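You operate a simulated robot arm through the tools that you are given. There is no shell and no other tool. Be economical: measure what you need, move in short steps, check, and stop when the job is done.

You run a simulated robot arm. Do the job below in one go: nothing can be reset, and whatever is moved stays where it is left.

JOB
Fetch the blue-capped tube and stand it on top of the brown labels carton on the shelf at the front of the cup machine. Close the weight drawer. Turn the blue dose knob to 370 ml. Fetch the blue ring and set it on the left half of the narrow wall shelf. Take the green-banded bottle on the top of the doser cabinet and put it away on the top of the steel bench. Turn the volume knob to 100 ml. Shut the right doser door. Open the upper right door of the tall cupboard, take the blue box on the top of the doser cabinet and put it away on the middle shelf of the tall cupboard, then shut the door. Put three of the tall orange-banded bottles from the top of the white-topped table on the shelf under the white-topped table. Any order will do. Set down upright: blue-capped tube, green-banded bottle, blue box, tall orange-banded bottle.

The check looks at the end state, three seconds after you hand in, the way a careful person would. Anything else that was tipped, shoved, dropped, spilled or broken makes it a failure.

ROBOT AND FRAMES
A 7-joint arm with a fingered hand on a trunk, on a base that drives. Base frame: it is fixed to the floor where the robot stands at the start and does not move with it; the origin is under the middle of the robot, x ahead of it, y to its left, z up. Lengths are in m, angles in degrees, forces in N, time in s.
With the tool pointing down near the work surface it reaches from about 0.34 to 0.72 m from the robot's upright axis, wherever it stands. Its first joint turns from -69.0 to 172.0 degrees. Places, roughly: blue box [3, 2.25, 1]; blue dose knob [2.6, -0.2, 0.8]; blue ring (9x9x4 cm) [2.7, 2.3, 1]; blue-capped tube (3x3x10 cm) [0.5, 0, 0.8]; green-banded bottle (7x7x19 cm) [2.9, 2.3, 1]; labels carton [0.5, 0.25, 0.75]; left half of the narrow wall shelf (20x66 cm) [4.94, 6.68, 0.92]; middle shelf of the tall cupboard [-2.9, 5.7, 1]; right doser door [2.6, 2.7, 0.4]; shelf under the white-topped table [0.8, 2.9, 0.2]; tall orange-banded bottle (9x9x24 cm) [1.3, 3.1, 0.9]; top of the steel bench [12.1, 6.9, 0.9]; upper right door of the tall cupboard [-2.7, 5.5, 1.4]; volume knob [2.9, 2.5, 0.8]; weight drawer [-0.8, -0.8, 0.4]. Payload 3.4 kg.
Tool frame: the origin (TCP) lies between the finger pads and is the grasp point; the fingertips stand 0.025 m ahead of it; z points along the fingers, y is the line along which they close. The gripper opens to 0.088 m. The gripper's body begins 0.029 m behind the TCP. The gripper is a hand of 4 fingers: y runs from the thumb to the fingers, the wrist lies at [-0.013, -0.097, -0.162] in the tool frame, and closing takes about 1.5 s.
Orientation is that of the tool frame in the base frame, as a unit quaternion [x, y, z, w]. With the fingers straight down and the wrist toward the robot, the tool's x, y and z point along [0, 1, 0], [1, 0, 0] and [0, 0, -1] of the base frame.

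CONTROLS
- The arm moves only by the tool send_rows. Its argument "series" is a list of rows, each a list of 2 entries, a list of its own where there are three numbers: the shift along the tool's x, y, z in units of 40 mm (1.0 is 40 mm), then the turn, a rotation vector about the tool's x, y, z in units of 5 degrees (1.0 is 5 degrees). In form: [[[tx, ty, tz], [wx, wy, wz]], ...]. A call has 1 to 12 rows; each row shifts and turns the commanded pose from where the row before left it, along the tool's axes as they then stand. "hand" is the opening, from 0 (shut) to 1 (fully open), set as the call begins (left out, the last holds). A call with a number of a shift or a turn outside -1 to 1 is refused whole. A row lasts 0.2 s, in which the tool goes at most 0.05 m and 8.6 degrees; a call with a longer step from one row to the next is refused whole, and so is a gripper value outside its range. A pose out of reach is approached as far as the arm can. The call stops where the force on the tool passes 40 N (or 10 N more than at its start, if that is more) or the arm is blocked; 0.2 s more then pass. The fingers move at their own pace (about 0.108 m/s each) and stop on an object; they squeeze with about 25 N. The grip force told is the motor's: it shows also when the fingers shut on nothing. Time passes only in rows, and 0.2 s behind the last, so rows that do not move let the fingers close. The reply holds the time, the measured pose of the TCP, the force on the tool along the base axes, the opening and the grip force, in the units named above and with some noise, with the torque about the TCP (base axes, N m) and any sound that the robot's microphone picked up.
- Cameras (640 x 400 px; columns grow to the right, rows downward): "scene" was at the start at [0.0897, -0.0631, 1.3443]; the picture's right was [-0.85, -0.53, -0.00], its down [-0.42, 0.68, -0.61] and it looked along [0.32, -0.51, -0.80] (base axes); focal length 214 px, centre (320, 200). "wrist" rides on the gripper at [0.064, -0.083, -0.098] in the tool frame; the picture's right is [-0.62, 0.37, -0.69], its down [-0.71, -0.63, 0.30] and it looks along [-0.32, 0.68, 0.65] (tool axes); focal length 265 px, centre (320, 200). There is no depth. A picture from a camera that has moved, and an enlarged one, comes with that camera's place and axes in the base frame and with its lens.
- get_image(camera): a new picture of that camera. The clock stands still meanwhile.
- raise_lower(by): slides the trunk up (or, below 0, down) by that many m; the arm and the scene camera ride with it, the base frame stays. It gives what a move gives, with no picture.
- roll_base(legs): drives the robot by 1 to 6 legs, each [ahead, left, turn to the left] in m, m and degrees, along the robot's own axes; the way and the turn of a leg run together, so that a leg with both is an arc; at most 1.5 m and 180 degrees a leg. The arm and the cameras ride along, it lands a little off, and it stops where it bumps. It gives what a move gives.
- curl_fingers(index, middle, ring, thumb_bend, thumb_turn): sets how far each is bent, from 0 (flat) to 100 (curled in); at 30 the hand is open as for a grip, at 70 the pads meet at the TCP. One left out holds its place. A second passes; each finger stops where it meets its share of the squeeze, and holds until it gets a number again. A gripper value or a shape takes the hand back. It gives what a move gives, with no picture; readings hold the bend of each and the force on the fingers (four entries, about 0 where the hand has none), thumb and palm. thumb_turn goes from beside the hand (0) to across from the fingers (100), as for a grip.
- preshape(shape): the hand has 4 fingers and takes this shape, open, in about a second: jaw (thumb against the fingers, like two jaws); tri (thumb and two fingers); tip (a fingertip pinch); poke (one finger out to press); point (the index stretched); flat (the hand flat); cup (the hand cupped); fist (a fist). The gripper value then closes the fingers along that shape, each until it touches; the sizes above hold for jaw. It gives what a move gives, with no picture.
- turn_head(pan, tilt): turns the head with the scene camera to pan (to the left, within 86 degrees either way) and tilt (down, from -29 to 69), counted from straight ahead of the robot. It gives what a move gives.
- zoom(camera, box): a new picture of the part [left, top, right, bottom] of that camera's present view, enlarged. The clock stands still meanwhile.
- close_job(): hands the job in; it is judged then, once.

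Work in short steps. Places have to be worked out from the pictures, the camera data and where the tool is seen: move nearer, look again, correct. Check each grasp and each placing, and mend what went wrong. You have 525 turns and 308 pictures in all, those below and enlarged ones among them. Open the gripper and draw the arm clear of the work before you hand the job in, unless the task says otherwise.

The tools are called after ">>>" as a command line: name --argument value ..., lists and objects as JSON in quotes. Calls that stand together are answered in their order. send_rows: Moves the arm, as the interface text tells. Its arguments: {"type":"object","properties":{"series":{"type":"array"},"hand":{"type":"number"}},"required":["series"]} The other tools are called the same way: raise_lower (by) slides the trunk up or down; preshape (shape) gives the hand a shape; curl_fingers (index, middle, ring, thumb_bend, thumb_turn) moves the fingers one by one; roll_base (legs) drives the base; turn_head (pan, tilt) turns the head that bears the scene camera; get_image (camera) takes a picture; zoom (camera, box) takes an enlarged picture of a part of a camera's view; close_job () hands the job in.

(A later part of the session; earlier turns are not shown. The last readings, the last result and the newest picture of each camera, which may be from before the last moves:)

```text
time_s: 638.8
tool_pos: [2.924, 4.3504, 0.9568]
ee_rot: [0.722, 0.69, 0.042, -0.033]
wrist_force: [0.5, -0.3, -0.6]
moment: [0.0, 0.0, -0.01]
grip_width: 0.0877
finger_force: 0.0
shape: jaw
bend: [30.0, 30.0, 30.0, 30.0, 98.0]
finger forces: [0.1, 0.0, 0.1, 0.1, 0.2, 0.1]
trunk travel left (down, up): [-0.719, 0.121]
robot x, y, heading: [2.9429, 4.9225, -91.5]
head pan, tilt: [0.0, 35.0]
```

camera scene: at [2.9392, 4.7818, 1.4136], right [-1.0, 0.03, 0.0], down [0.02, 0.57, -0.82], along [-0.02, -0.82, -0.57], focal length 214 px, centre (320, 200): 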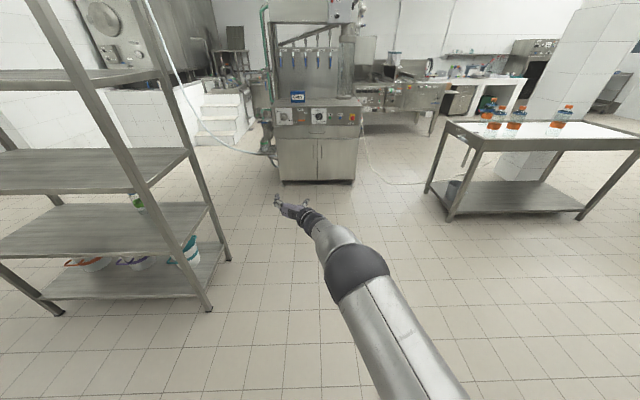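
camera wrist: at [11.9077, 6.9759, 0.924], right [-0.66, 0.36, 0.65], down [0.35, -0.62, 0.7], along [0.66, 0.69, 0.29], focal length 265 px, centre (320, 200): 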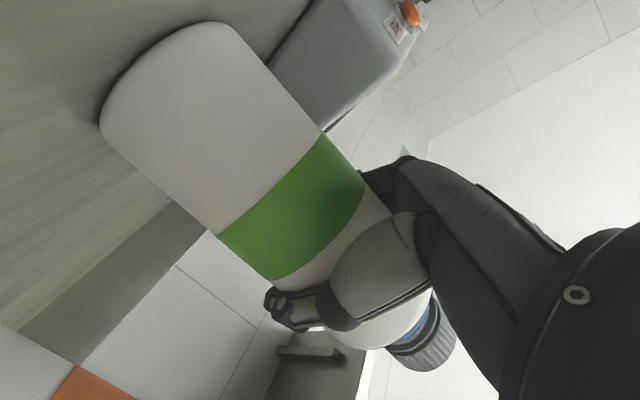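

Tool-down at 0.57 m works. I trim the tilt and yaw back toward natural, then test a bit of motion.

>>> send_rows --series '[[[0, 0, 0], [0.1, -0.6, 0.5]], [[0, 0, 0], [0, -0.6, 1]], [[0, 0, 0], [0, 0, 1]], [[0, 0, 0], [0, 0, 1]], [[0, 0, 0], [0, 0, 1]], [[0, 0, 0], [0, 0, 1]], [[0, 0, 0], [0, 0, 1]], [[0, 0, 0], [0, 0, 1]], [[0, 0, 0], [0, 0, 1]], [[0, 0, 0], [0, 0, 1]], [[0, 0, 0], [0, 0, 1]], [[0, 0, 0], [0, 0, 0]]]'

>>> send_rows --series '[[[0, 0, -0.8], [0, 0, 0]], [[0, 0, -0.8], [0, 0, 0]], [[0, 0, -0.8], [0, 0, 0]], [[0, 0, -0.8], [0, 0, 0]], [[0, 0, 0], [0, 0, 0]]]'

```text
time_s: 641.2
tool_pos: [2.9104, 4.3703, 0.8916]
ee_rot: [0.956, 0.284, 0.03, -0.065]
wrist_force: [-0.5, -0.5, 0.5]
moment: [0.02, -0.01, 0.0]
grip_width: 0.0881
finger_force: 0.0
shape: jaw
bend: [30.0, 30.0, 30.0, 30.0, 98.0]
finger forces: [0.1, 0.0, 0.0, 0.1, 0.0, 0.0]
trunk travel left (down, up): [-0.719, 0.121]
robot x, y, heading: [2.9426, 4.9189, -91.7]
head pan, tilt: [0.0, 35.0]
stopped in row 12: the arm was blocked; the commanded pose is now the measured one
```

```text
time_s: 642.6
tool_pos: [2.8921, 4.3582, 0.9675]
ee_rot: [0.955, 0.266, 0.063, -0.111]
wrist_force: [0.3, 0.3, -0.2]
moment: [-0.01, 0.02, 0.05]
grip_width: 0.0878
finger_force: 0.1
shape: jaw
bend: [30.0, 30.0, 30.0, 30.0, 98.0]
finger forces: [0.0, 0.0, 0.1, 0.0, 0.0, 0.1]
trunk travel left (down, up): [-0.719, 0.121]
robot x, y, heading: [2.9464, 4.9221, -91.7]
head pan, tilt: [0.0, 35.0]
stopped in row 5: the arm was blocked; the commanded pose is now the measured one
```

The hand was too near for this yaw. I extend to about 0.66 m and remove the tilt.

>>> send_rows --series '[[[-0.4, 0.7, 0], [-0.7, -0.7, 0]], [[-0.4, 0.7, 0], [-0.7, -0.7, 0]], [[-0.4, 0.7, 0], [-0.66, -0.67, 0]], [[-0.2, 0.4, 0], [0, 0, 0]], [[0, 0, 0], [0, 0, 0]]]'

>>> send_rows --series '[[[0, 0, -0.8], [0, 0, 0]], [[0, 0, -0.8], [0, 0, 0]], [[0, 0, -0.8], [0, 0, 0]], [[0, 0, -0.8], [0, 0, 0]], [[0, 0, 0], [0, 0, 0]]]'

```text
time_s: 643.8
tool_pos: [2.8982, 4.245, 0.9524]
ee_rot: [0.962, 0.273, -0.004, -0.001]
wrist_force: [-0.9, 0.1, -0.7]
moment: [0.03, -0.02, 0.05]
grip_width: 0.088
finger_force: 0.1
shape: jaw
bend: [30.0, 30.0, 30.0, 30.0, 98.0]
finger forces: [0.1, 0.0, 0.1, 0.0, 0.0, 0.0]
trunk travel left (down, up): [-0.719, 0.121]
robot x, y, heading: [2.943, 4.9209, -91.6]
head pan, tilt: [0.0, 35.0]
```

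```text
time_s: 645.0
tool_pos: [2.9011, 4.2438, 1.0812]
ee_rot: [0.963, 0.271, -0.004, 0.0]
wrist_force: [-0.1, -1.0, -0.6]
moment: [-0.02, -0.01, 0.02]
grip_width: 0.0878
finger_force: 0.1
shape: jaw
bend: [30.0, 30.0, 30.0, 30.0, 98.0]
finger forces: [0.0, 0.1, 0.0, 0.1, 0.0, 0.1]
trunk travel left (down, up): [-0.719, 0.121]
robot x, y, heading: [2.9421, 4.9195, -91.8]
head pan, tilt: [0.0, 35.0]
```

Tool-down reach is restored (r 0.68, z 1.08). I now go to the white table's north side for the bottles.

>>> roll_base --legs '[[0.65, -1.0, 1.7], [0.1, -0.95, 0]]'

>>> turn_head --pan 0 --tilt 35

>>> get_image --camera "scene"

```text
time_s: 655.8
tool_pos: [0.8808, 3.5766, 1.0814]
ee_rot: [0.964, 0.267, -0.003, -0.001]
wrist_force: [-0.1, -0.1, -1.0]
moment: [-0.01, -0.02, -0.04]
grip_width: 0.088
finger_force: 0.0
shape: jaw
bend: [30.0, 30.0, 30.0, 30.0, 98.0]
finger forces: [0.1, 0.0, 0.0, 0.1, 0.0, 0.0]
trunk travel left (down, up): [-0.719, 0.121]
robot x, y, heading: [0.929, 4.2491, -92.5]
head pan, tilt: [0.0, 35.0]
```

```text
time_s: 656.4
tool_pos: [0.8807, 3.5763, 1.0806]
ee_rot: [0.964, 0.268, -0.003, -0.002]
wrist_force: [-0.3, 0.1, 0.6]
moment: [-0.04, -0.01, 0.05]
grip_width: 0.0877
finger_force: 0.1
shape: jaw
bend: [30.0, 30.0, 30.0, 30.0, 98.0]
finger forces: [0.0, 0.0, 0.1, 0.0, 0.1, 0.0]
trunk travel left (down, up): [-0.719, 0.121]
robot x, y, heading: [0.9318, 4.255, -92.4]
head pan, tilt: [0.0, 35.0]
```

```text
114 pictures are left
camera scene: at [0.9236, 4.1143, 1.4136], right [-1.0, 0.04, 0.0], down [0.02, 0.57, -0.82], along [-0.03, -0.82, -0.57], focal length 214 px, centre (320, 200)
```

scene: 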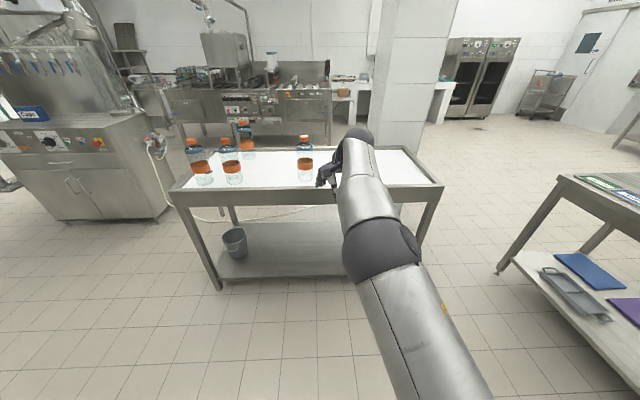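

>>> zoom --camera "scene" --box '[160, 110, 350, 220]'

>>> get_image --camera "wrist"

```text
3.37 times, centred on (255, 165) of scene
camera zoom: at [0.9236, 4.1143, 1.4136], right [-1.0, 0.04, 0.0], down [0.02, 0.57, -0.82], along [-0.03, -0.82, -0.57], focal length 722 px, centre (539, 318)
```

zoom: 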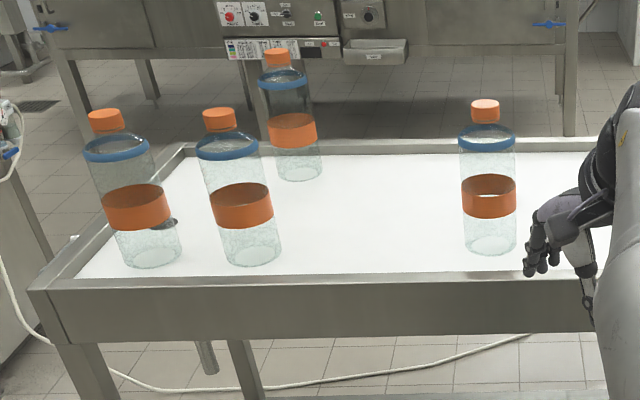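

```text
112 pictures are left
camera wrist: at [0.893, 3.681, 1.1796], right [-0.34, -0.63, 0.7], down [-0.94, 0.17, -0.3], along [0.07, -0.75, -0.65], focal length 265 px, centre (320, 200)
```

wrist: 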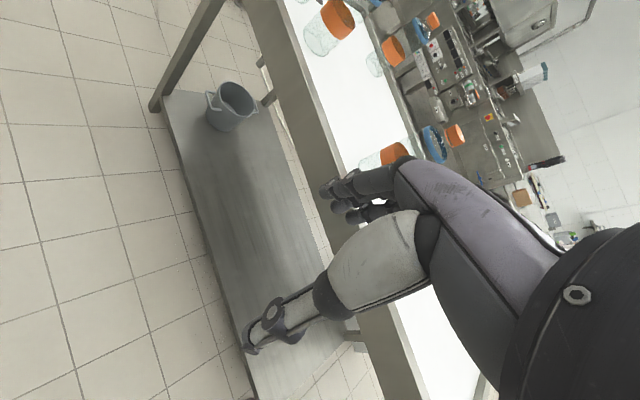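

Bottle C's cap is at (0.969, 3.00, 1.05), with the table surface at z≈0.81. I raise the trunk and drive so the hand is above it.

>>> raise_lower --by 0.06

>>> roll_base --legs '[[0.2, 0.06, 2.5], [0.37, 0, 0]]'

>>> get_image --camera "wrist"

>>> zoom --camera "scene" --box '[240, 130, 400, 230]'

```text
time_s: 657.4
tool_pos: [0.8803, 3.5767, 1.1415]
ee_rot: [0.964, 0.268, -0.002, -0.001]
wrist_force: [-0.3, 0.0, -0.1]
moment: [0.04, 0.0, 0.0]
grip_width: 0.0879
finger_force: 0.1
shape: jaw
bend: [30.0, 30.0, 30.0, 30.0, 98.0]
finger forces: [0.0, 0.0, 0.0, 0.0, 0.0, 0.0]
trunk travel left (down, up): [-0.779, 0.061]
robot x, y, heading: [0.9264, 4.2501, -92.3]
head pan, tilt: [0.0, 35.0]
```

```text
time_s: 661.0
tool_pos: [0.9734, 2.9973, 1.14]
ee_rot: [0.957, 0.291, -0.003, -0.002]
wrist_force: [-0.2, -0.5, -0.7]
moment: [0.02, -0.01, -0.05]
grip_width: 0.0879
finger_force: 0.1
shape: jaw
bend: [30.0, 30.0, 30.0, 30.0, 98.0]
finger forces: [0.0, 0.0, 0.0, 0.1, 0.0, 0.0]
trunk travel left (down, up): [-0.779, 0.061]
robot x, y, heading: [0.9897, 3.6784, -89.5]
head pan, tilt: [0.0, 35.0]
```

```text
111 pictures are left
camera wrist: at [0.9803, 3.102, 1.2396], right [-0.31, -0.65, 0.7], down [-0.95, 0.13, -0.3], along [0.11, -0.75, -0.65], focal length 265 px, centre (320, 200)
```

wrist: 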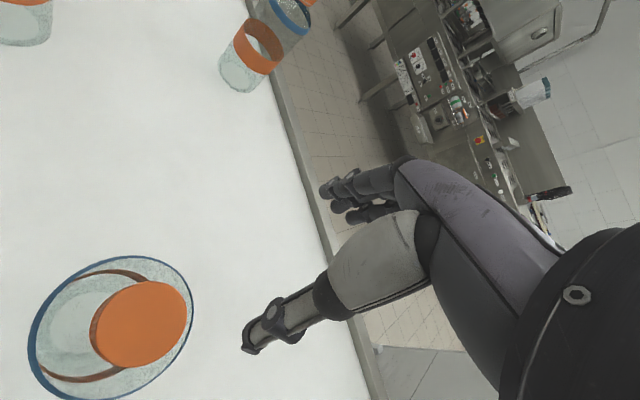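

```text
4.00 times, centred on (320, 180) of scene
camera zoom: at [0.9898, 3.5362, 1.4736], right [-1.0, -0.01, 0.0], down [-0.01, 0.57, -0.82], along [0.01, -0.82, -0.57], focal length 858 px, centre (320, 280)
```

zoom: 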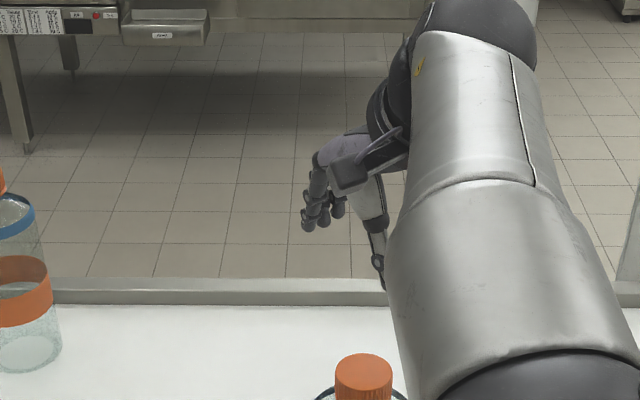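

The cap is actually at (0.962, 3.058). I correct back 6 cm and look again.

>>> roll_base --legs '[[-0.06, -0.01, 0]]'

>>> get_image --camera "wrist"

```text
time_s: 662.0
tool_pos: [0.9625, 3.0572, 1.142]
ee_rot: [0.957, 0.291, -0.004, 0.0]
wrist_force: [-0.5, -0.2, 0.1]
moment: [-0.02, 0.01, -0.01]
grip_width: 0.0882
finger_force: 0.0
shape: jaw
bend: [30.0, 30.0, 30.0, 30.0, 98.0]
finger forces: [0.0, 0.1, 0.1, 0.0, 0.1, 0.0]
trunk travel left (down, up): [-0.779, 0.061]
robot x, y, heading: [0.977, 3.7323, -89.4]
head pan, tilt: [0.0, 35.0]
```

```text
109 pictures are left
camera wrist: at [0.9697, 3.1619, 1.24], right [-0.31, -0.65, 0.7], down [-0.95, 0.13, -0.3], along [0.11, -0.75, -0.65], focal length 265 px, centre (320, 200)
```

wrist: 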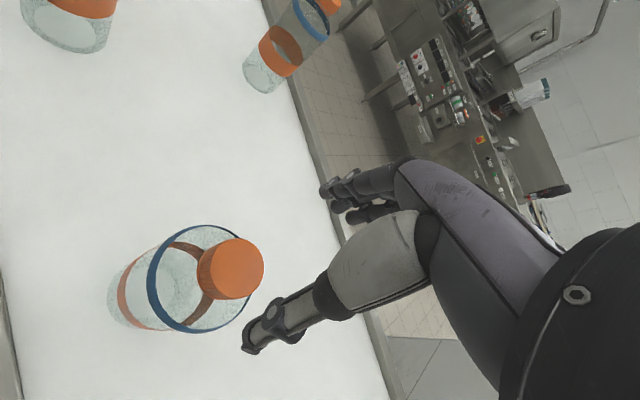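

>>> raise_lower --by -0.06

>>> get_image --camera "wrist"

```text
time_s: 663.0
tool_pos: [0.9625, 3.0573, 1.0807]
ee_rot: [0.957, 0.291, -0.004, -0.001]
wrist_force: [0.1, -0.5, 0.4]
moment: [0.01, -0.03, 0.0]
grip_width: 0.0882
finger_force: 0.0
shape: jaw
bend: [30.0, 30.0, 30.0, 30.0, 98.0]
finger forces: [0.0, 0.0, 0.1, 0.1, 0.0, 0.0]
trunk travel left (down, up): [-0.719, 0.121]
robot x, y, heading: [0.9793, 3.7356, -89.2]
head pan, tilt: [0.0, 35.0]
```

```text
108 pictures are left
camera wrist: at [0.9699, 3.1615, 1.1798], right [-0.31, -0.65, 0.7], down [-0.95, 0.13, -0.3], along [0.11, -0.75, -0.65], focal length 265 px, centre (320, 200)
```

wrist: 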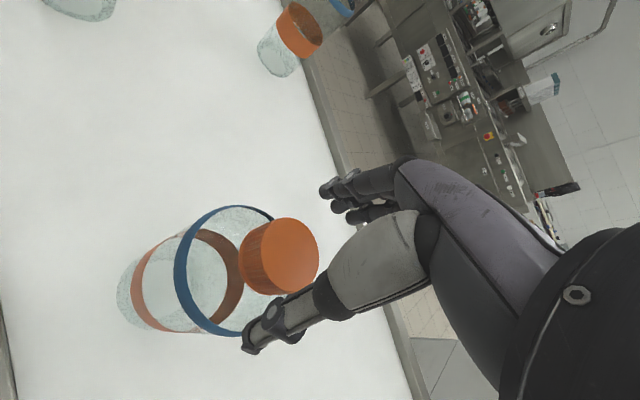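

Aligned. I lower 5 cm and grip the cap.

>>> raise_lower --by -0.05

>>> send_rows --series '[[[0, 0, 0], [0, 0, 0]], [[0, 0, 0], [0, 0, 0]], [[0, 0, 0], [0, 0, 0]], [[0, 0, 0], [0, 0, 0]], [[0, 0, 0], [0, 0, 0]], [[0, 0, 0], [0, 0, 0]], [[0, 0, 0], [0, 0, 0]]]' --hand 0

>>> get_image --camera "wrist"

```text
time_s: 663.9
tool_pos: [0.9617, 3.057, 1.0317]
ee_rot: [0.957, 0.29, -0.004, -0.001]
wrist_force: [0.5, -0.2, 0.4]
moment: [0.01, 0.04, -0.01]
grip_width: 0.0881
finger_force: 0.1
shape: jaw
bend: [30.0, 30.0, 30.0, 30.0, 98.0]
finger forces: [0.0, 0.1, 0.0, 0.0, 0.1, 0.1]
trunk travel left (down, up): [-0.669, 0.171]
robot x, y, heading: [0.973, 3.7311, -89.4]
head pan, tilt: [0.0, 35.0]
```

```text
time_s: 665.5
tool_pos: [0.9627, 3.0569, 1.0316]
ee_rot: [0.957, 0.291, -0.003, -0.001]
wrist_force: [-0.4, 0.2, -0.2]
moment: [0.01, -0.02, 0.01]
grip_width: 0.0774
finger_force: 25.2
shape: jaw
bend: [28.0, 33.0, 34.0, 32.0, 98.0]
finger forces: [14.9, 7.5, 0.0, 0.1, 21.8, 0.0]
trunk travel left (down, up): [-0.669, 0.171]
robot x, y, heading: [0.9776, 3.7356, -89.4]
head pan, tilt: [0.0, 35.0]
```

```text
107 pictures are left
camera wrist: at [0.9699, 3.1613, 1.1296], right [-0.31, -0.65, 0.7], down [-0.95, 0.13, -0.3], along [0.11, -0.75, -0.65], focal length 265 px, centre (320, 200)
```

wrist: 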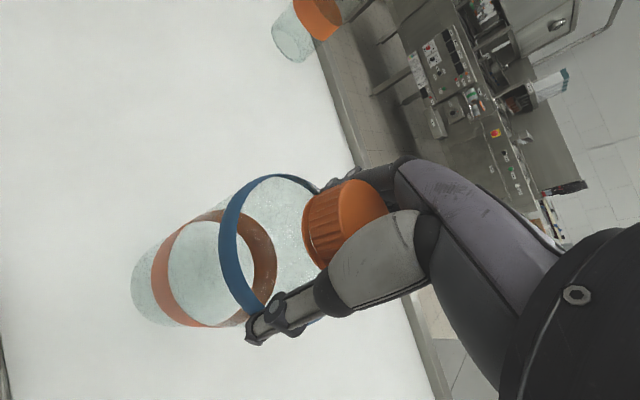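

The grip closed wide, on the finger roots. I reopen, raise 12 mm, and regrip nearer the fingertips.

>>> send_rows --series '[[[0, 0, 0], [0, 0, 0]], [[0, 0, 0], [0, 0, 0]], [[0, 0, 0], [0, 0, 0]]]' --hand 1

>>> raise_lower --by 0.012

>>> send_rows --series '[[[0, 0, 0], [0, 0, 0]], [[0, 0, 0], [0, 0, 0]], [[0, 0, 0], [0, 0, 0]], [[0, 0, 0], [0, 0, 0]], [[0, 0, 0], [0, 0, 0]], [[0, 0, 0], [0, 0, 0]], [[0, 0, 0], [0, 0, 0]]]' --hand 0

>>> get_image --camera "wrist"

```text
time_s: 666.3
tool_pos: [0.9618, 3.0561, 1.0312]
ee_rot: [0.957, 0.291, -0.003, -0.001]
wrist_force: [-1.0, 0.5, -1.0]
moment: [0.03, 0.02, 0.0]
grip_width: 0.0878
finger_force: 0.0
shape: jaw
bend: [30.0, 30.0, 30.0, 30.0, 98.0]
finger forces: [0.1, 0.1, 0.0, 0.1, 0.1, 0.1]
trunk travel left (down, up): [-0.669, 0.171]
robot x, y, heading: [0.9754, 3.737, -89.3]
head pan, tilt: [0.0, 35.0]
```

```text
time_s: 666.9
tool_pos: [0.9622, 3.0562, 1.0437]
ee_rot: [0.957, 0.29, -0.003, -0.001]
wrist_force: [-0.1, 0.4, 0.6]
moment: [0.02, 0.01, 0.04]
grip_width: 0.0878
finger_force: 0.1
shape: jaw
bend: [30.0, 30.0, 30.0, 30.0, 98.0]
finger forces: [0.0, 0.0, 0.0, 0.0, 0.1, 0.0]
trunk travel left (down, up): [-0.681, 0.159]
robot x, y, heading: [0.9771, 3.7312, -89.2]
head pan, tilt: [0.0, 35.0]
```

```text
time_s: 668.5
tool_pos: [0.9626, 3.0605, 1.0495]
ee_rot: [0.957, 0.29, -0.005, 0.004]
wrist_force: [-1.0, -8.0, 33.4]
moment: [-0.61, -0.16, -0.09]
grip_width: 0.0488
finger_force: 24.8
shape: jaw
bend: [29.0, 41.0, 47.0, 68.0, 100.0]
finger forces: [15.2, 18.9, 0.0, 0.0, 20.6, 0.0]
trunk travel left (down, up): [-0.681, 0.159]
robot x, y, heading: [0.9797, 3.7323, -89.3]
head pan, tilt: [0.0, 35.0]
```

```text
106 pictures are left
camera wrist: at [0.9696, 3.1656, 1.1468], right [-0.31, -0.64, 0.7], down [-0.95, 0.12, -0.3], along [0.11, -0.76, -0.65], focal length 265 px, centre (320, 200)
```

wrist: 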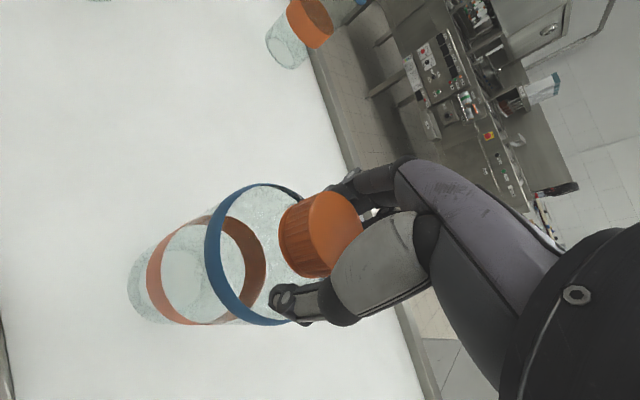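

The thumb is now hooked just under the cap (width 49 mm = cap). I raise slightly to relieve and then lift.

>>> raise_lower --by 0.01

>>> raise_lower --by 0.05

>>> get_image --camera "wrist"

>>> turn_head --pan 0 --tilt 50

>>> zoom --camera "scene" --box '[220, 100, 420, 260]'

```text
time_s: 669.1
tool_pos: [0.9622, 3.059, 1.0554]
ee_rot: [0.957, 0.291, -0.003, 0.001]
wrist_force: [-2.7, -3.7, 20.8]
moment: [-0.05, 0.09, 0.0]
grip_width: 0.0389
finger_force: 24.8
shape: jaw
bend: [74.0, 46.0, 47.0, 73.0, 100.0]
finger forces: [8.8, 8.7, 0.0, 0.0, 17.9, 0.0]
trunk travel left (down, up): [-0.691, 0.149]
robot x, y, heading: [0.9786, 3.7329, -89.5]
head pan, tilt: [0.0, 35.0]
```

```text
time_s: 670.0
tool_pos: [0.9617, 3.0555, 1.1025]
ee_rot: [0.957, 0.291, -0.003, -0.002]
wrist_force: [-1.0, -0.4, -1.3]
moment: [0.0, 0.01, 0.04]
grip_width: 0.0339
finger_force: 25.0
shape: jaw
bend: [74.0, 52.0, 47.0, 75.0, 100.0]
finger forces: [9.8, 3.6, 0.0, 0.0, 12.8, 0.1]
trunk travel left (down, up): [-0.741, 0.099]
robot x, y, heading: [0.9754, 3.7362, -89.3]
head pan, tilt: [0.0, 35.0]
```

```text
105 pictures are left
camera wrist: at [0.9699, 3.1608, 1.201], right [-0.31, -0.65, 0.69], down [-0.95, 0.13, -0.3], along [0.11, -0.75, -0.66], focal length 265 px, centre (320, 200)
```

wrist: 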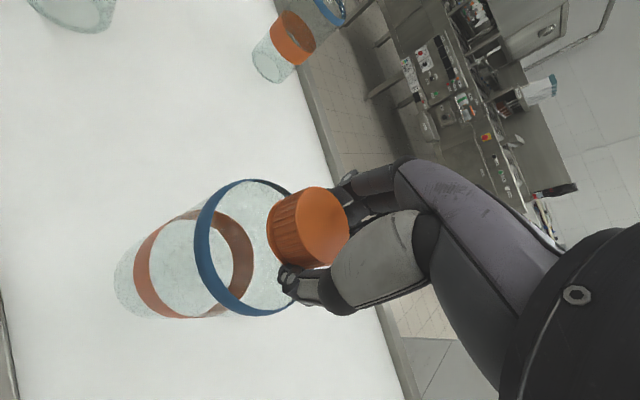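

```text
time_s: 670.8
tool_pos: [0.9625, 3.0565, 1.104]
ee_rot: [0.957, 0.29, -0.004, -0.001]
wrist_force: [-0.8, -0.1, -0.9]
moment: [-0.02, 0.0, 0.02]
grip_width: 0.034
finger_force: 24.8
shape: jaw
bend: [74.0, 52.0, 47.0, 75.0, 100.0]
finger forces: [9.8, 3.6, 0.0, 0.0, 12.9, 0.0]
trunk travel left (down, up): [-0.741, 0.099]
robot x, y, heading: [0.9792, 3.7328, -89.4]
head pan, tilt: [0.0, 50.0]
```

```text
2.50 times, centred on (320, 180) of scene
camera zoom: at [0.9791, 3.6063, 1.4139], right [-1.0, -0.01, 0.0], down [-0.01, 0.77, -0.64], along [0.01, -0.64, -0.77], focal length 536 px, centre (320, 250)
```

zoom: 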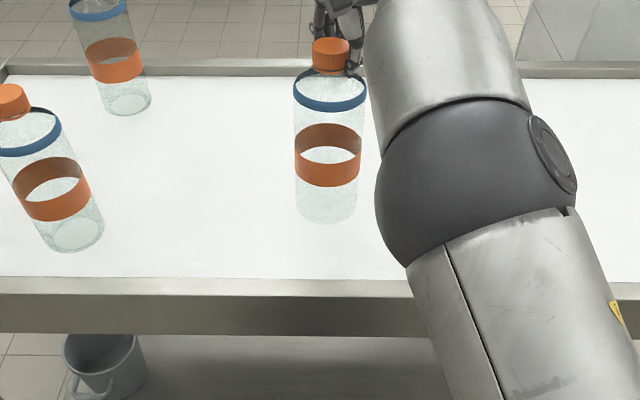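

Lifted; the bottle is light. I back out from the table, shift to the free part of the under-shelf, and lower.

>>> roll_base --legs '[[-0.4, 0, 0], [0, -0.2, -0.6]]'

>>> raise_lower --by -0.4

>>> raise_lower --by -0.19

>>> turn_head --pan 0 --tilt 30

>>> get_image --camera "scene"

>>> get_image --camera "wrist"

```text
time_s: 674.5
tool_pos: [0.7484, 3.4541, 1.1044]
ee_rot: [0.958, 0.287, -0.003, -0.001]
wrist_force: [-0.4, 0.1, -0.9]
moment: [0.0, -0.01, 0.0]
grip_width: 0.0337
finger_force: 25.0
shape: jaw
bend: [74.0, 52.0, 47.0, 75.0, 100.0]
finger forces: [9.8, 3.5, 0.0, 0.0, 12.8, 0.0]
trunk travel left (down, up): [-0.741, 0.099]
robot x, y, heading: [0.7683, 4.1325, -89.7]
head pan, tilt: [0.0, 50.0]
```

```text
time_s: 678.3
tool_pos: [0.7487, 3.4539, 0.7034]
ee_rot: [0.958, 0.287, -0.003, 0.0]
wrist_force: [-0.7, -0.5, 0.2]
moment: [0.0, 0.03, -0.01]
grip_width: 0.034
finger_force: 25.1
shape: jaw
bend: [74.0, 52.0, 47.0, 75.0, 100.0]
finger forces: [9.8, 3.4, 0.0, 0.0, 12.8, 0.0]
trunk travel left (down, up): [-0.341, 0.499]
robot x, y, heading: [0.7683, 4.1299, -89.5]
head pan, tilt: [0.0, 50.0]
```

```text
time_s: 680.4
tool_pos: [0.7492, 3.4536, 0.5136]
ee_rot: [0.958, 0.287, -0.004, -0.001]
wrist_force: [-0.4, 0.2, -0.6]
moment: [0.02, -0.01, 0.0]
grip_width: 0.034
finger_force: 24.7
shape: jaw
bend: [74.0, 52.0, 47.0, 75.0, 100.0]
finger forces: [9.7, 3.3, 0.1, 0.1, 12.7, 0.0]
trunk travel left (down, up): [-0.151, 0.689]
robot x, y, heading: [0.7675, 4.1321, -89.5]
head pan, tilt: [0.0, 50.0]
```

```text
time_s: 681.2
tool_pos: [0.7473, 3.4531, 0.5135]
ee_rot: [0.958, 0.288, -0.003, -0.001]
wrist_force: [-0.4, -0.9, 0.4]
moment: [-0.03, 0.02, 0.0]
grip_width: 0.0338
finger_force: 25.5
shape: jaw
bend: [74.0, 52.0, 47.0, 75.0, 100.0]
finger forces: [9.8, 3.3, 0.1, 0.0, 12.7, 0.0]
trunk travel left (down, up): [-0.151, 0.689]
robot x, y, heading: [0.7702, 4.1317, -89.8]
head pan, tilt: [0.0, 30.0]
```

```text
103 pictures are left
camera scene: at [0.7692, 3.9904, 0.8533], right [-1.0, 0.0, 0.0], down [0.0, 0.5, -0.87], along [0.0, -0.87, -0.5], focal length 214 px, centre (320, 200)
```

scene: 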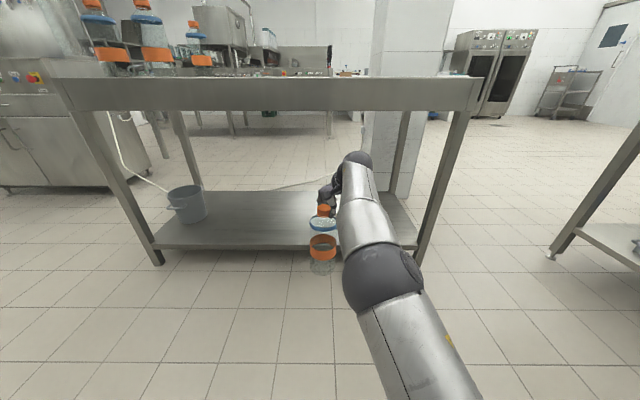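

```text
102 pictures are left
camera wrist: at [0.757, 3.5587, 0.6116], right [-0.31, -0.65, 0.7], down [-0.95, 0.13, -0.3], along [0.1, -0.75, -0.65], focal length 265 px, centre (320, 200)
```

wrist: 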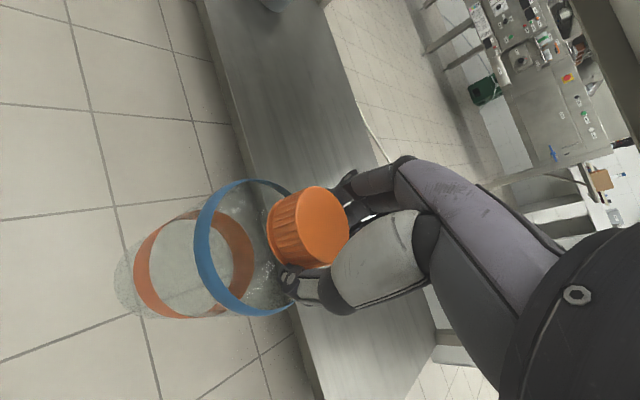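

The shelf is at z≈0.11 and the apron underside at 0.75. I lower a bit more and drive the bottle in under the table.

>>> raise_lower --by -0.08

>>> roll_base --legs '[[0.25, 0, 0]]'

>>> get_image --camera "scene"

```text
time_s: 682.4
tool_pos: [0.7492, 3.4543, 0.4335]
ee_rot: [0.958, 0.287, -0.004, 0.0]
wrist_force: [0.7, 0.5, -0.8]
moment: [-0.03, 0.0, 0.02]
grip_width: 0.0339
finger_force: 24.7
shape: jaw
bend: [74.0, 52.0, 47.0, 75.0, 100.0]
finger forces: [9.8, 3.3, 0.1, 0.0, 12.7, 0.0]
trunk travel left (down, up): [-0.071, 0.769]
robot x, y, heading: [0.7685, 4.1333, -89.8]
head pan, tilt: [0.0, 30.0]
```

```text
time_s: 684.3
tool_pos: [0.7467, 3.1904, 0.4332]
ee_rot: [0.958, 0.287, -0.004, -0.001]
wrist_force: [0.6, 0.1, -0.3]
moment: [-0.02, 0.02, 0.05]
grip_width: 0.0339
finger_force: 25.0
shape: jaw
bend: [74.0, 52.0, 47.0, 75.0, 100.0]
finger forces: [9.8, 3.3, 0.0, 0.0, 12.7, 0.1]
trunk travel left (down, up): [-0.071, 0.769]
robot x, y, heading: [0.768, 3.8627, -90.0]
head pan, tilt: [0.0, 30.0]
```

```text
101 pictures are left
camera scene: at [0.7694, 3.7268, 0.7734], right [-1.0, 0.0, 0.0], down [0.0, 0.5, -0.87], along [0.0, -0.87, -0.5], focal length 214 px, centre (320, 200)
```

scene: 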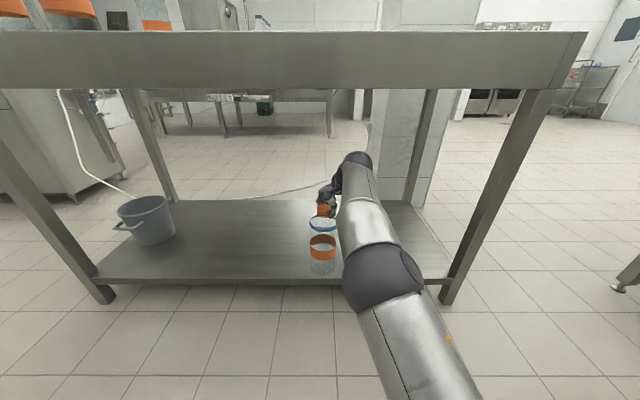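

>>> roll_base --legs '[[0.19, 0, 0]]'

>>> raise_lower --by -0.04

>>> zoom --camera "scene" --box '[240, 140, 420, 290]'

```text
time_s: 685.9
tool_pos: [0.7432, 2.995, 0.4339]
ee_rot: [0.959, 0.284, -0.004, 0.0]
wrist_force: [0.1, -0.2, -1.0]
moment: [-0.03, -0.01, -0.02]
grip_width: 0.0336
finger_force: 25.1
shape: jaw
bend: [74.0, 52.0, 47.0, 75.0, 100.0]
finger forces: [9.8, 3.2, 0.0, 0.0, 12.6, 0.1]
trunk travel left (down, up): [-0.071, 0.769]
robot x, y, heading: [0.7672, 3.6747, -90.5]
head pan, tilt: [0.0, 30.0]
```

```text
time_s: 686.7
tool_pos: [0.7437, 2.9947, 0.3939]
ee_rot: [0.959, 0.283, -0.004, 0.0]
wrist_force: [0.0, 1.0, -1.4]
moment: [0.04, 0.02, 0.0]
grip_width: 0.0339
finger_force: 24.5
shape: jaw
bend: [74.0, 52.0, 47.0, 75.0, 100.0]
finger forces: [9.8, 3.3, 0.0, 0.1, 12.7, 0.1]
trunk travel left (down, up): [-0.031, 0.809]
robot x, y, heading: [0.77, 3.6728, -90.2]
head pan, tilt: [0.0, 30.0]
```

```text
2.67 times, centred on (330, 215) of scene
camera zoom: at [0.7683, 3.5305, 0.7333], right [-1.0, 0.0, 0.0], down [0.0, 0.5, -0.87], along [0.0, -0.87, -0.5], focal length 572 px, centre (293, 160)
```

zoom: 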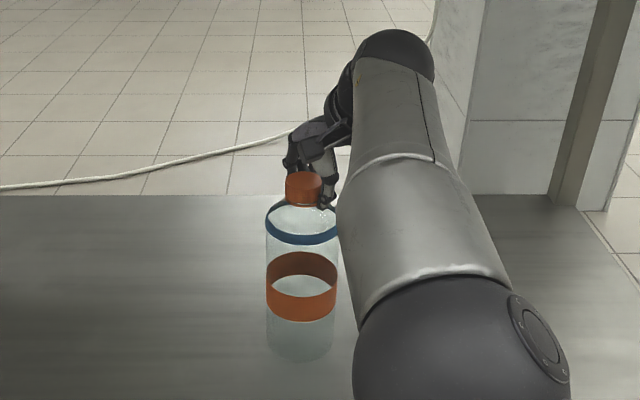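

>>> raise_lower --by -0.012

>>> raise_lower --by -0.008

>>> raise_lower --by -0.008

>>> zoom --camera "scene" --box '[240, 140, 420, 290]'

```text
time_s: 687.3
tool_pos: [0.7439, 2.9935, 0.3821]
ee_rot: [0.959, 0.283, -0.003, 0.001]
wrist_force: [0.2, 0.8, 0.5]
moment: [-0.02, 0.03, -0.04]
grip_width: 0.0336
finger_force: 24.8
shape: jaw
bend: [74.0, 52.0, 47.0, 75.0, 100.0]
finger forces: [10.3, 3.3, 0.1, 0.1, 13.0, 0.0]
trunk travel left (down, up): [-0.019, 0.821]
robot x, y, heading: [0.7703, 3.6675, -90.3]
head pan, tilt: [0.0, 30.0]
```

```text
time_s: 687.9
tool_pos: [0.7431, 2.9948, 0.3803]
ee_rot: [0.959, 0.284, -0.005, 0.005]
wrist_force: [-0.7, 4.3, 28.1]
moment: [0.21, 0.02, -0.01]
grip_width: 0.0349
finger_force: 24.9
shape: jaw
bend: [74.0, 52.0, 47.0, 75.0, 100.0]
finger forces: [14.5, 4.0, 0.0, 0.1, 26.8, 0.0]
trunk travel left (down, up): [-0.011, 0.829]
robot x, y, heading: [0.7702, 3.6713, -90.0]
head pan, tilt: [0.0, 30.0]
```

```text
time_s: 688.2
tool_pos: [0.7441, 2.9936, 0.3807]
ee_rot: [0.959, 0.284, -0.006, 0.009]
wrist_force: [-0.9, 2.9, 19.0]
moment: [0.31, 0.15, -0.01]
grip_width: 0.0353
finger_force: 25.2
shape: jaw
bend: [74.0, 52.0, 47.0, 76.0, 100.0]
finger forces: [10.3, 2.7, 0.0, 0.0, 22.0, 0.1]
trunk travel left (down, up): [-0.008, 0.832]
robot x, y, heading: [0.7677, 3.6732, -90.1]
head pan, tilt: [0.0, 30.0]
stopped: the force on the tool passed its limit at 43 N (the readings are from after the stop); the commanded pose is now the measured one
```

```text
2.67 times, centred on (330, 215) of scene
camera zoom: at [0.7683, 3.5326, 0.7108], right [-1.0, 0.0, 0.0], down [0.0, 0.5, -0.87], along [0.0, -0.87, -0.5], focal length 572 px, centre (293, 160)
```

zoom: 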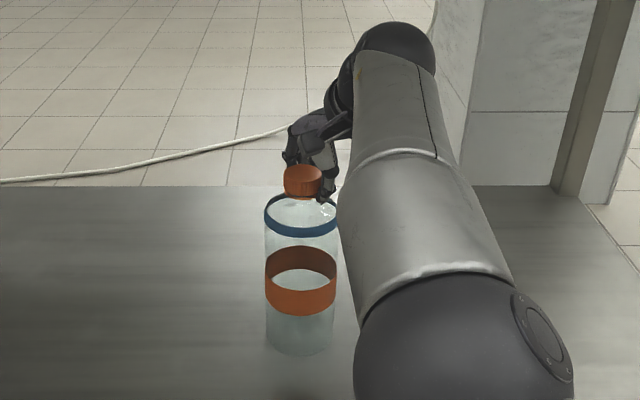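

On the shelf. I ease up, release, and raise the hand clear.

>>> raise_lower --by 0.005

>>> send_rows --series '[[[0, 0, 0], [0, 0, 0]], [[0, 0, 0], [0, 0, 0]], [[0, 0, 0], [0, 0, 0]], [[0, 0, 0], [0, 0, 0]], [[0, 0, 0], [0, 0, 0]]]' --hand 1

>>> raise_lower --by 0.05

>>> roll_base --legs '[[-0.45, 0, 0]]'

>>> zoom --camera "scene" --box '[200, 120, 420, 290]'

```text
time_s: 688.8
tool_pos: [0.7437, 2.9955, 0.3806]
ee_rot: [0.959, 0.283, -0.004, 0.005]
wrist_force: [-0.1, 1.6, 8.4]
moment: [0.07, 0.01, 0.04]
grip_width: 0.0344
finger_force: 24.7
shape: jaw
bend: [74.0, 53.0, 47.0, 76.0, 100.0]
finger forces: [10.7, 2.4, 0.0, 0.0, 14.4, 0.0]
trunk travel left (down, up): [-0.013, 0.827]
robot x, y, heading: [0.7688, 3.671, -89.8]
head pan, tilt: [0.0, 30.0]
```

```text
time_s: 690.0
tool_pos: [0.7438, 2.9936, 0.3809]
ee_rot: [0.959, 0.284, -0.005, 0.004]
wrist_force: [0.6, -0.1, 0.3]
moment: [0.0, 0.03, 0.0]
grip_width: 0.0876
finger_force: 0.1
shape: jaw
bend: [30.0, 30.0, 30.0, 30.0, 98.0]
finger forces: [0.0, 0.0, 0.0, 0.0, 0.0, 0.0]
trunk travel left (down, up): [-0.013, 0.827]
robot x, y, heading: [0.7666, 3.6712, -90.3]
head pan, tilt: [0.0, 30.0]
```

```text
time_s: 690.9
tool_pos: [0.7438, 2.9945, 0.4314]
ee_rot: [0.959, 0.284, -0.004, 0.005]
wrist_force: [-0.9, 0.2, -0.3]
moment: [-0.02, 0.0, -0.02]
grip_width: 0.0877
finger_force: 0.1
shape: jaw
bend: [30.0, 30.0, 30.0, 30.0, 98.0]
finger forces: [0.0, 0.0, 0.1, 0.0, 0.1, 0.0]
trunk travel left (down, up): [-0.063, 0.777]
robot x, y, heading: [0.7718, 3.6703, -90.2]
head pan, tilt: [0.0, 30.0]
```

```text
time_s: 693.6
tool_pos: [0.7507, 3.4417, 0.4303]
ee_rot: [0.957, 0.291, -0.004, 0.004]
wrist_force: [0.0, -0.7, -0.5]
moment: [0.0, -0.03, 0.02]
grip_width: 0.0875
finger_force: 0.0
shape: jaw
bend: [30.0, 30.0, 30.0, 30.0, 98.0]
finger forces: [0.1, 0.1, 0.1, 0.1, 0.0, 0.0]
trunk travel left (down, up): [-0.063, 0.777]
robot x, y, heading: [0.7676, 4.1182, -89.4]
head pan, tilt: [0.0, 30.0]
```

```text
2.35 times, centred on (310, 205) of scene
camera zoom: at [0.769, 3.9795, 0.7656], right [-1.0, -0.01, 0.0], down [-0.01, 0.5, -0.87], along [0.01, -0.87, -0.5], focal length 505 px, centre (344, 188)
```

zoom: 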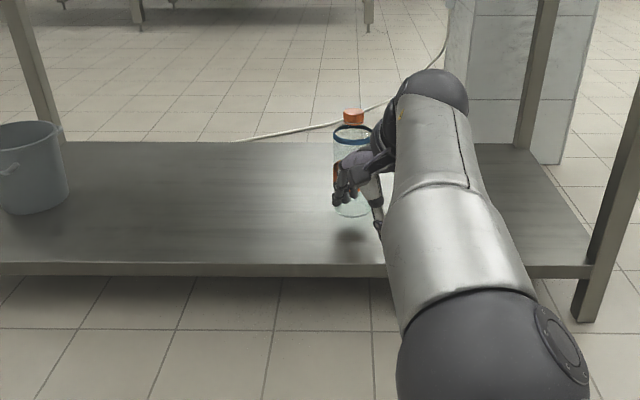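

The first bottle stands on the under-shelf. I raise and go for the second (at about (1.355, 3.08)).

>>> raise_lower --by 0.4

>>> raise_lower --by 0.31

>>> roll_base --legs '[[0, 0.6, 0], [0.36, 0, 0]]'

>>> get_image --camera "wrist"

```text
time_s: 697.4
tool_pos: [0.7519, 3.4424, 0.8301]
ee_rot: [0.957, 0.291, -0.004, 0.003]
wrist_force: [0.3, -0.1, 0.0]
moment: [0.04, 0.01, 0.0]
grip_width: 0.0874
finger_force: 0.1
shape: jaw
bend: [30.0, 30.0, 30.0, 30.0, 98.0]
finger forces: [0.0, 0.0, 0.0, 0.0, 0.0, 0.0]
trunk travel left (down, up): [-0.463, 0.377]
robot x, y, heading: [0.7644, 4.1214, -89.3]
head pan, tilt: [0.0, 30.0]
```

```text
time_s: 700.5
tool_pos: [0.7522, 3.4435, 1.1403]
ee_rot: [0.957, 0.291, -0.003, 0.004]
wrist_force: [0.7, -0.1, -1.3]
moment: [0.0, 0.0, -0.02]
grip_width: 0.0877
finger_force: 0.1
shape: jaw
bend: [30.0, 30.0, 30.0, 30.0, 98.0]
finger forces: [0.1, 0.0, 0.0, 0.0, 0.0, 0.0]
trunk travel left (down, up): [-0.773, 0.067]
robot x, y, heading: [0.7667, 4.1198, -89.2]
head pan, tilt: [0.0, 30.0]
```

```text
time_s: 705.9
tool_pos: [1.3733, 3.0889, 1.14]
ee_rot: [0.955, 0.296, -0.004, 0.005]
wrist_force: [-0.1, 0.3, 0.1]
moment: [0.03, 0.02, -0.02]
grip_width: 0.0876
finger_force: 0.1
shape: jaw
bend: [30.0, 30.0, 30.0, 30.0, 98.0]
finger forces: [0.0, 0.0, 0.0, 0.0, 0.0, 0.0]
trunk travel left (down, up): [-0.773, 0.067]
robot x, y, heading: [1.3813, 3.7681, -88.7]
head pan, tilt: [0.0, 30.0]
```

```text
97 pictures are left
camera wrist: at [1.3792, 3.1958, 1.2377], right [-0.3, -0.65, 0.7], down [-0.95, 0.11, -0.3], along [0.12, -0.75, -0.65], focal length 265 px, centre (320, 200)
```

wrist: 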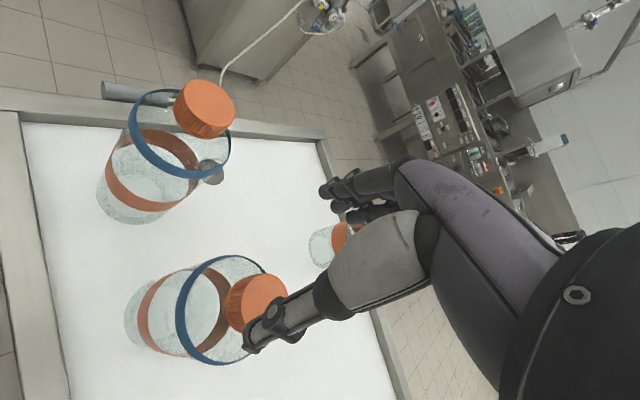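

Cap B is at (1.344, 3.082). I correct and lower to z 1.05.

>>> roll_base --legs '[[0.007, -0.029, 0]]'

>>> raise_lower --by -0.055

>>> get_image --camera "wrist"

```text
time_s: 706.7
tool_pos: [1.344, 3.0839, 1.1408]
ee_rot: [0.955, 0.295, -0.005, 0.005]
wrist_force: [0.9, -0.3, 0.7]
moment: [0.05, -0.02, 0.02]
grip_width: 0.0877
finger_force: 0.1
shape: jaw
bend: [30.0, 30.0, 30.0, 30.0, 98.0]
finger forces: [0.0, 0.0, 0.0, 0.0, 0.0, 0.0]
trunk travel left (down, up): [-0.773, 0.067]
robot x, y, heading: [1.3478, 3.7626, -88.8]
head pan, tilt: [0.0, 30.0]
```

```text
time_s: 707.7
tool_pos: [1.3447, 3.0841, 1.0849]
ee_rot: [0.955, 0.296, -0.004, 0.004]
wrist_force: [0.1, 0.6, -0.3]
moment: [0.02, 0.02, 0.01]
grip_width: 0.0875
finger_force: 0.0
shape: jaw
bend: [30.0, 30.0, 30.0, 30.0, 98.0]
finger forces: [0.1, 0.1, 0.1, 0.0, 0.1, 0.0]
trunk travel left (down, up): [-0.718, 0.122]
robot x, y, heading: [1.3488, 3.7588, -88.7]
head pan, tilt: [0.0, 30.0]
```

```text
96 pictures are left
camera wrist: at [1.3505, 3.1888, 1.183], right [-0.3, -0.65, 0.7], down [-0.95, 0.11, -0.3], along [0.12, -0.75, -0.65], focal length 265 px, centre (320, 200)
```

wrist: 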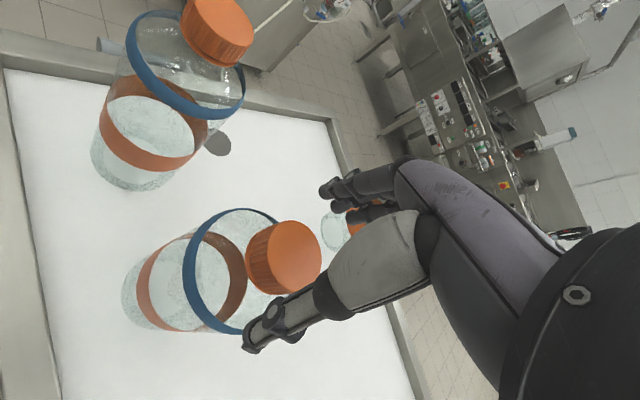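

>>> raise_lower --by -0.036

>>> send_rows --series '[[[0, 0, 0], [0, 0, 0]], [[0, 0, 0], [0, 0, 0]], [[0, 0, 0], [0, 0, 0]], [[0, 0, 0], [0, 0, 0]], [[0, 0, 0], [0, 0, 0]], [[0, 0, 0], [0, 0, 0]], [[0, 0, 0], [0, 0, 0]]]' --hand 0

>>> raise_lower --by 0.01

>>> raise_lower --by 0.05

>>> get_image --camera "wrist"

```text
time_s: 708.5
tool_pos: [1.3442, 3.0827, 1.05]
ee_rot: [0.955, 0.296, -0.004, 0.005]
wrist_force: [-0.4, 0.4, -0.1]
moment: [0.02, 0.03, -0.03]
grip_width: 0.0874
finger_force: 0.0
shape: jaw
bend: [30.0, 30.0, 30.0, 30.0, 98.0]
finger forces: [0.0, 0.0, 0.1, 0.0, 0.0, 0.1]
trunk travel left (down, up): [-0.682, 0.158]
robot x, y, heading: [1.3496, 3.7589, -88.7]
head pan, tilt: [0.0, 30.0]
```

```text
time_s: 710.1
tool_pos: [1.345, 3.087, 1.0567]
ee_rot: [0.955, 0.296, -0.006, 0.011]
wrist_force: [-1.1, -6.2, 33.8]
moment: [-0.48, -0.25, -0.03]
grip_width: 0.0363
finger_force: 24.4
shape: jaw
bend: [74.0, 48.0, 55.0, 74.0, 100.0]
finger forces: [23.5, 11.3, 0.0, 0.1, 21.8, 0.1]
trunk travel left (down, up): [-0.682, 0.158]
robot x, y, heading: [1.3498, 3.7608, -89.1]
head pan, tilt: [0.0, 30.0]
```

```text
time_s: 710.6
tool_pos: [1.3447, 3.084, 1.0586]
ee_rot: [0.955, 0.296, -0.004, 0.002]
wrist_force: [0.4, -0.6, 3.7]
moment: [-0.36, -0.16, 0.0]
grip_width: 0.035
finger_force: 25.1
shape: jaw
bend: [74.0, 49.0, 55.0, 74.0, 100.0]
finger forces: [12.9, 10.3, 0.1, 0.1, 19.0, 0.0]
trunk travel left (down, up): [-0.692, 0.148]
robot x, y, heading: [1.3514, 3.7587, -88.9]
head pan, tilt: [0.0, 30.0]
```

```text
time_s: 711.6
tool_pos: [1.3439, 3.0824, 1.1083]
ee_rot: [0.955, 0.295, -0.005, 0.004]
wrist_force: [0.4, 0.6, -0.5]
moment: [0.02, 0.03, 0.01]
grip_width: 0.0342
finger_force: 25.0
shape: jaw
bend: [74.0, 50.0, 55.0, 74.0, 100.0]
finger forces: [12.5, 8.1, 0.0, 0.0, 20.9, 0.0]
trunk travel left (down, up): [-0.742, 0.098]
robot x, y, heading: [1.3495, 3.7582, -89.2]
head pan, tilt: [0.0, 30.0]
```

```text
95 pictures are left
camera wrist: at [1.3504, 3.1884, 1.2067], right [-0.3, -0.65, 0.7], down [-0.95, 0.11, -0.3], along [0.12, -0.75, -0.65], focal length 265 px, centre (320, 200)
```

wrist: 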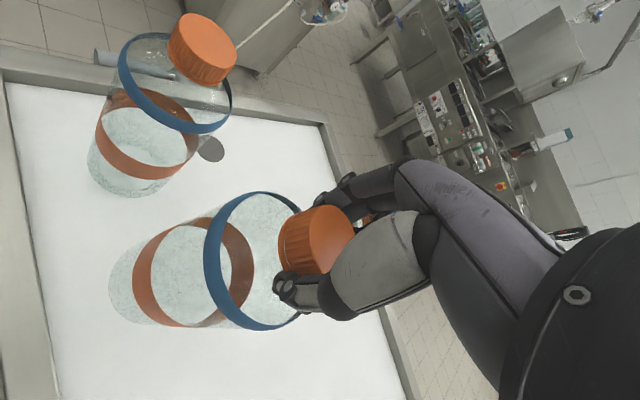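

Second bottle held. Same procedure to shelf position x≈0.96.

>>> roll_base --legs '[[-0.4, 0, -1], [0, -0.385, 0]]'

>>> raise_lower --by -0.4

>>> raise_lower --by -0.275

>>> get_image --camera "scene"

```text
time_s: 716.1
tool_pos: [0.9403, 3.4942, 1.1096]
ee_rot: [0.957, 0.289, -0.004, 0.005]
wrist_force: [0.4, 0.1, -0.7]
moment: [0.0, 0.01, 0.01]
grip_width: 0.0341
finger_force: 25.7
shape: jaw
bend: [74.0, 50.0, 55.0, 74.0, 100.0]
finger forces: [12.7, 8.2, 0.0, 0.0, 20.9, 0.0]
trunk travel left (down, up): [-0.742, 0.098]
robot x, y, heading: [0.9567, 4.1707, -89.6]
head pan, tilt: [0.0, 30.0]
```

```text
time_s: 720.0
tool_pos: [0.9402, 3.4926, 0.71]
ee_rot: [0.957, 0.289, -0.004, 0.003]
wrist_force: [-0.4, -0.1, -0.6]
moment: [-0.02, 0.02, -0.02]
grip_width: 0.0338
finger_force: 25.0
shape: jaw
bend: [74.0, 50.0, 55.0, 74.0, 100.0]
finger forces: [12.7, 8.1, 0.1, 0.0, 20.9, 0.0]
trunk travel left (down, up): [-0.342, 0.498]
robot x, y, heading: [0.9574, 4.1704, -90.2]
head pan, tilt: [0.0, 30.0]
```

```text
time_s: 722.8
tool_pos: [0.9404, 3.4933, 0.4349]
ee_rot: [0.957, 0.289, -0.004, 0.004]
wrist_force: [-0.5, -0.1, -1.4]
moment: [-0.03, 0.01, -0.01]
grip_width: 0.0341
finger_force: 25.6
shape: jaw
bend: [74.0, 50.0, 55.0, 74.0, 100.0]
finger forces: [12.8, 8.1, 0.0, 0.0, 20.8, 0.0]
trunk travel left (down, up): [-0.067, 0.773]
robot x, y, heading: [0.9605, 4.1729, -89.6]
head pan, tilt: [0.0, 30.0]
```

```text
94 pictures are left
camera scene: at [0.9594, 4.0309, 0.7696], right [-1.0, -0.01, 0.0], down [0.0, 0.5, -0.87], along [0.01, -0.87, -0.5], focal length 214 px, centre (320, 200)
```

scene: 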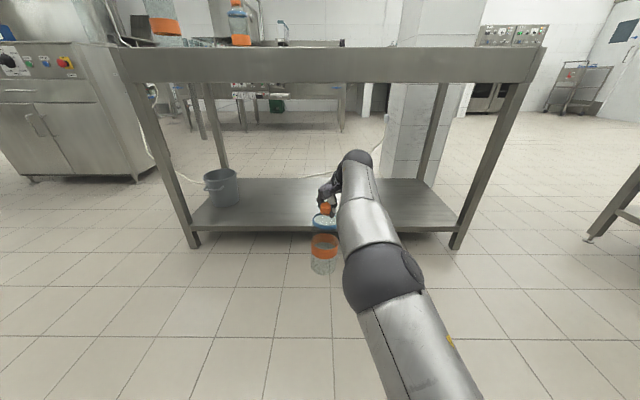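

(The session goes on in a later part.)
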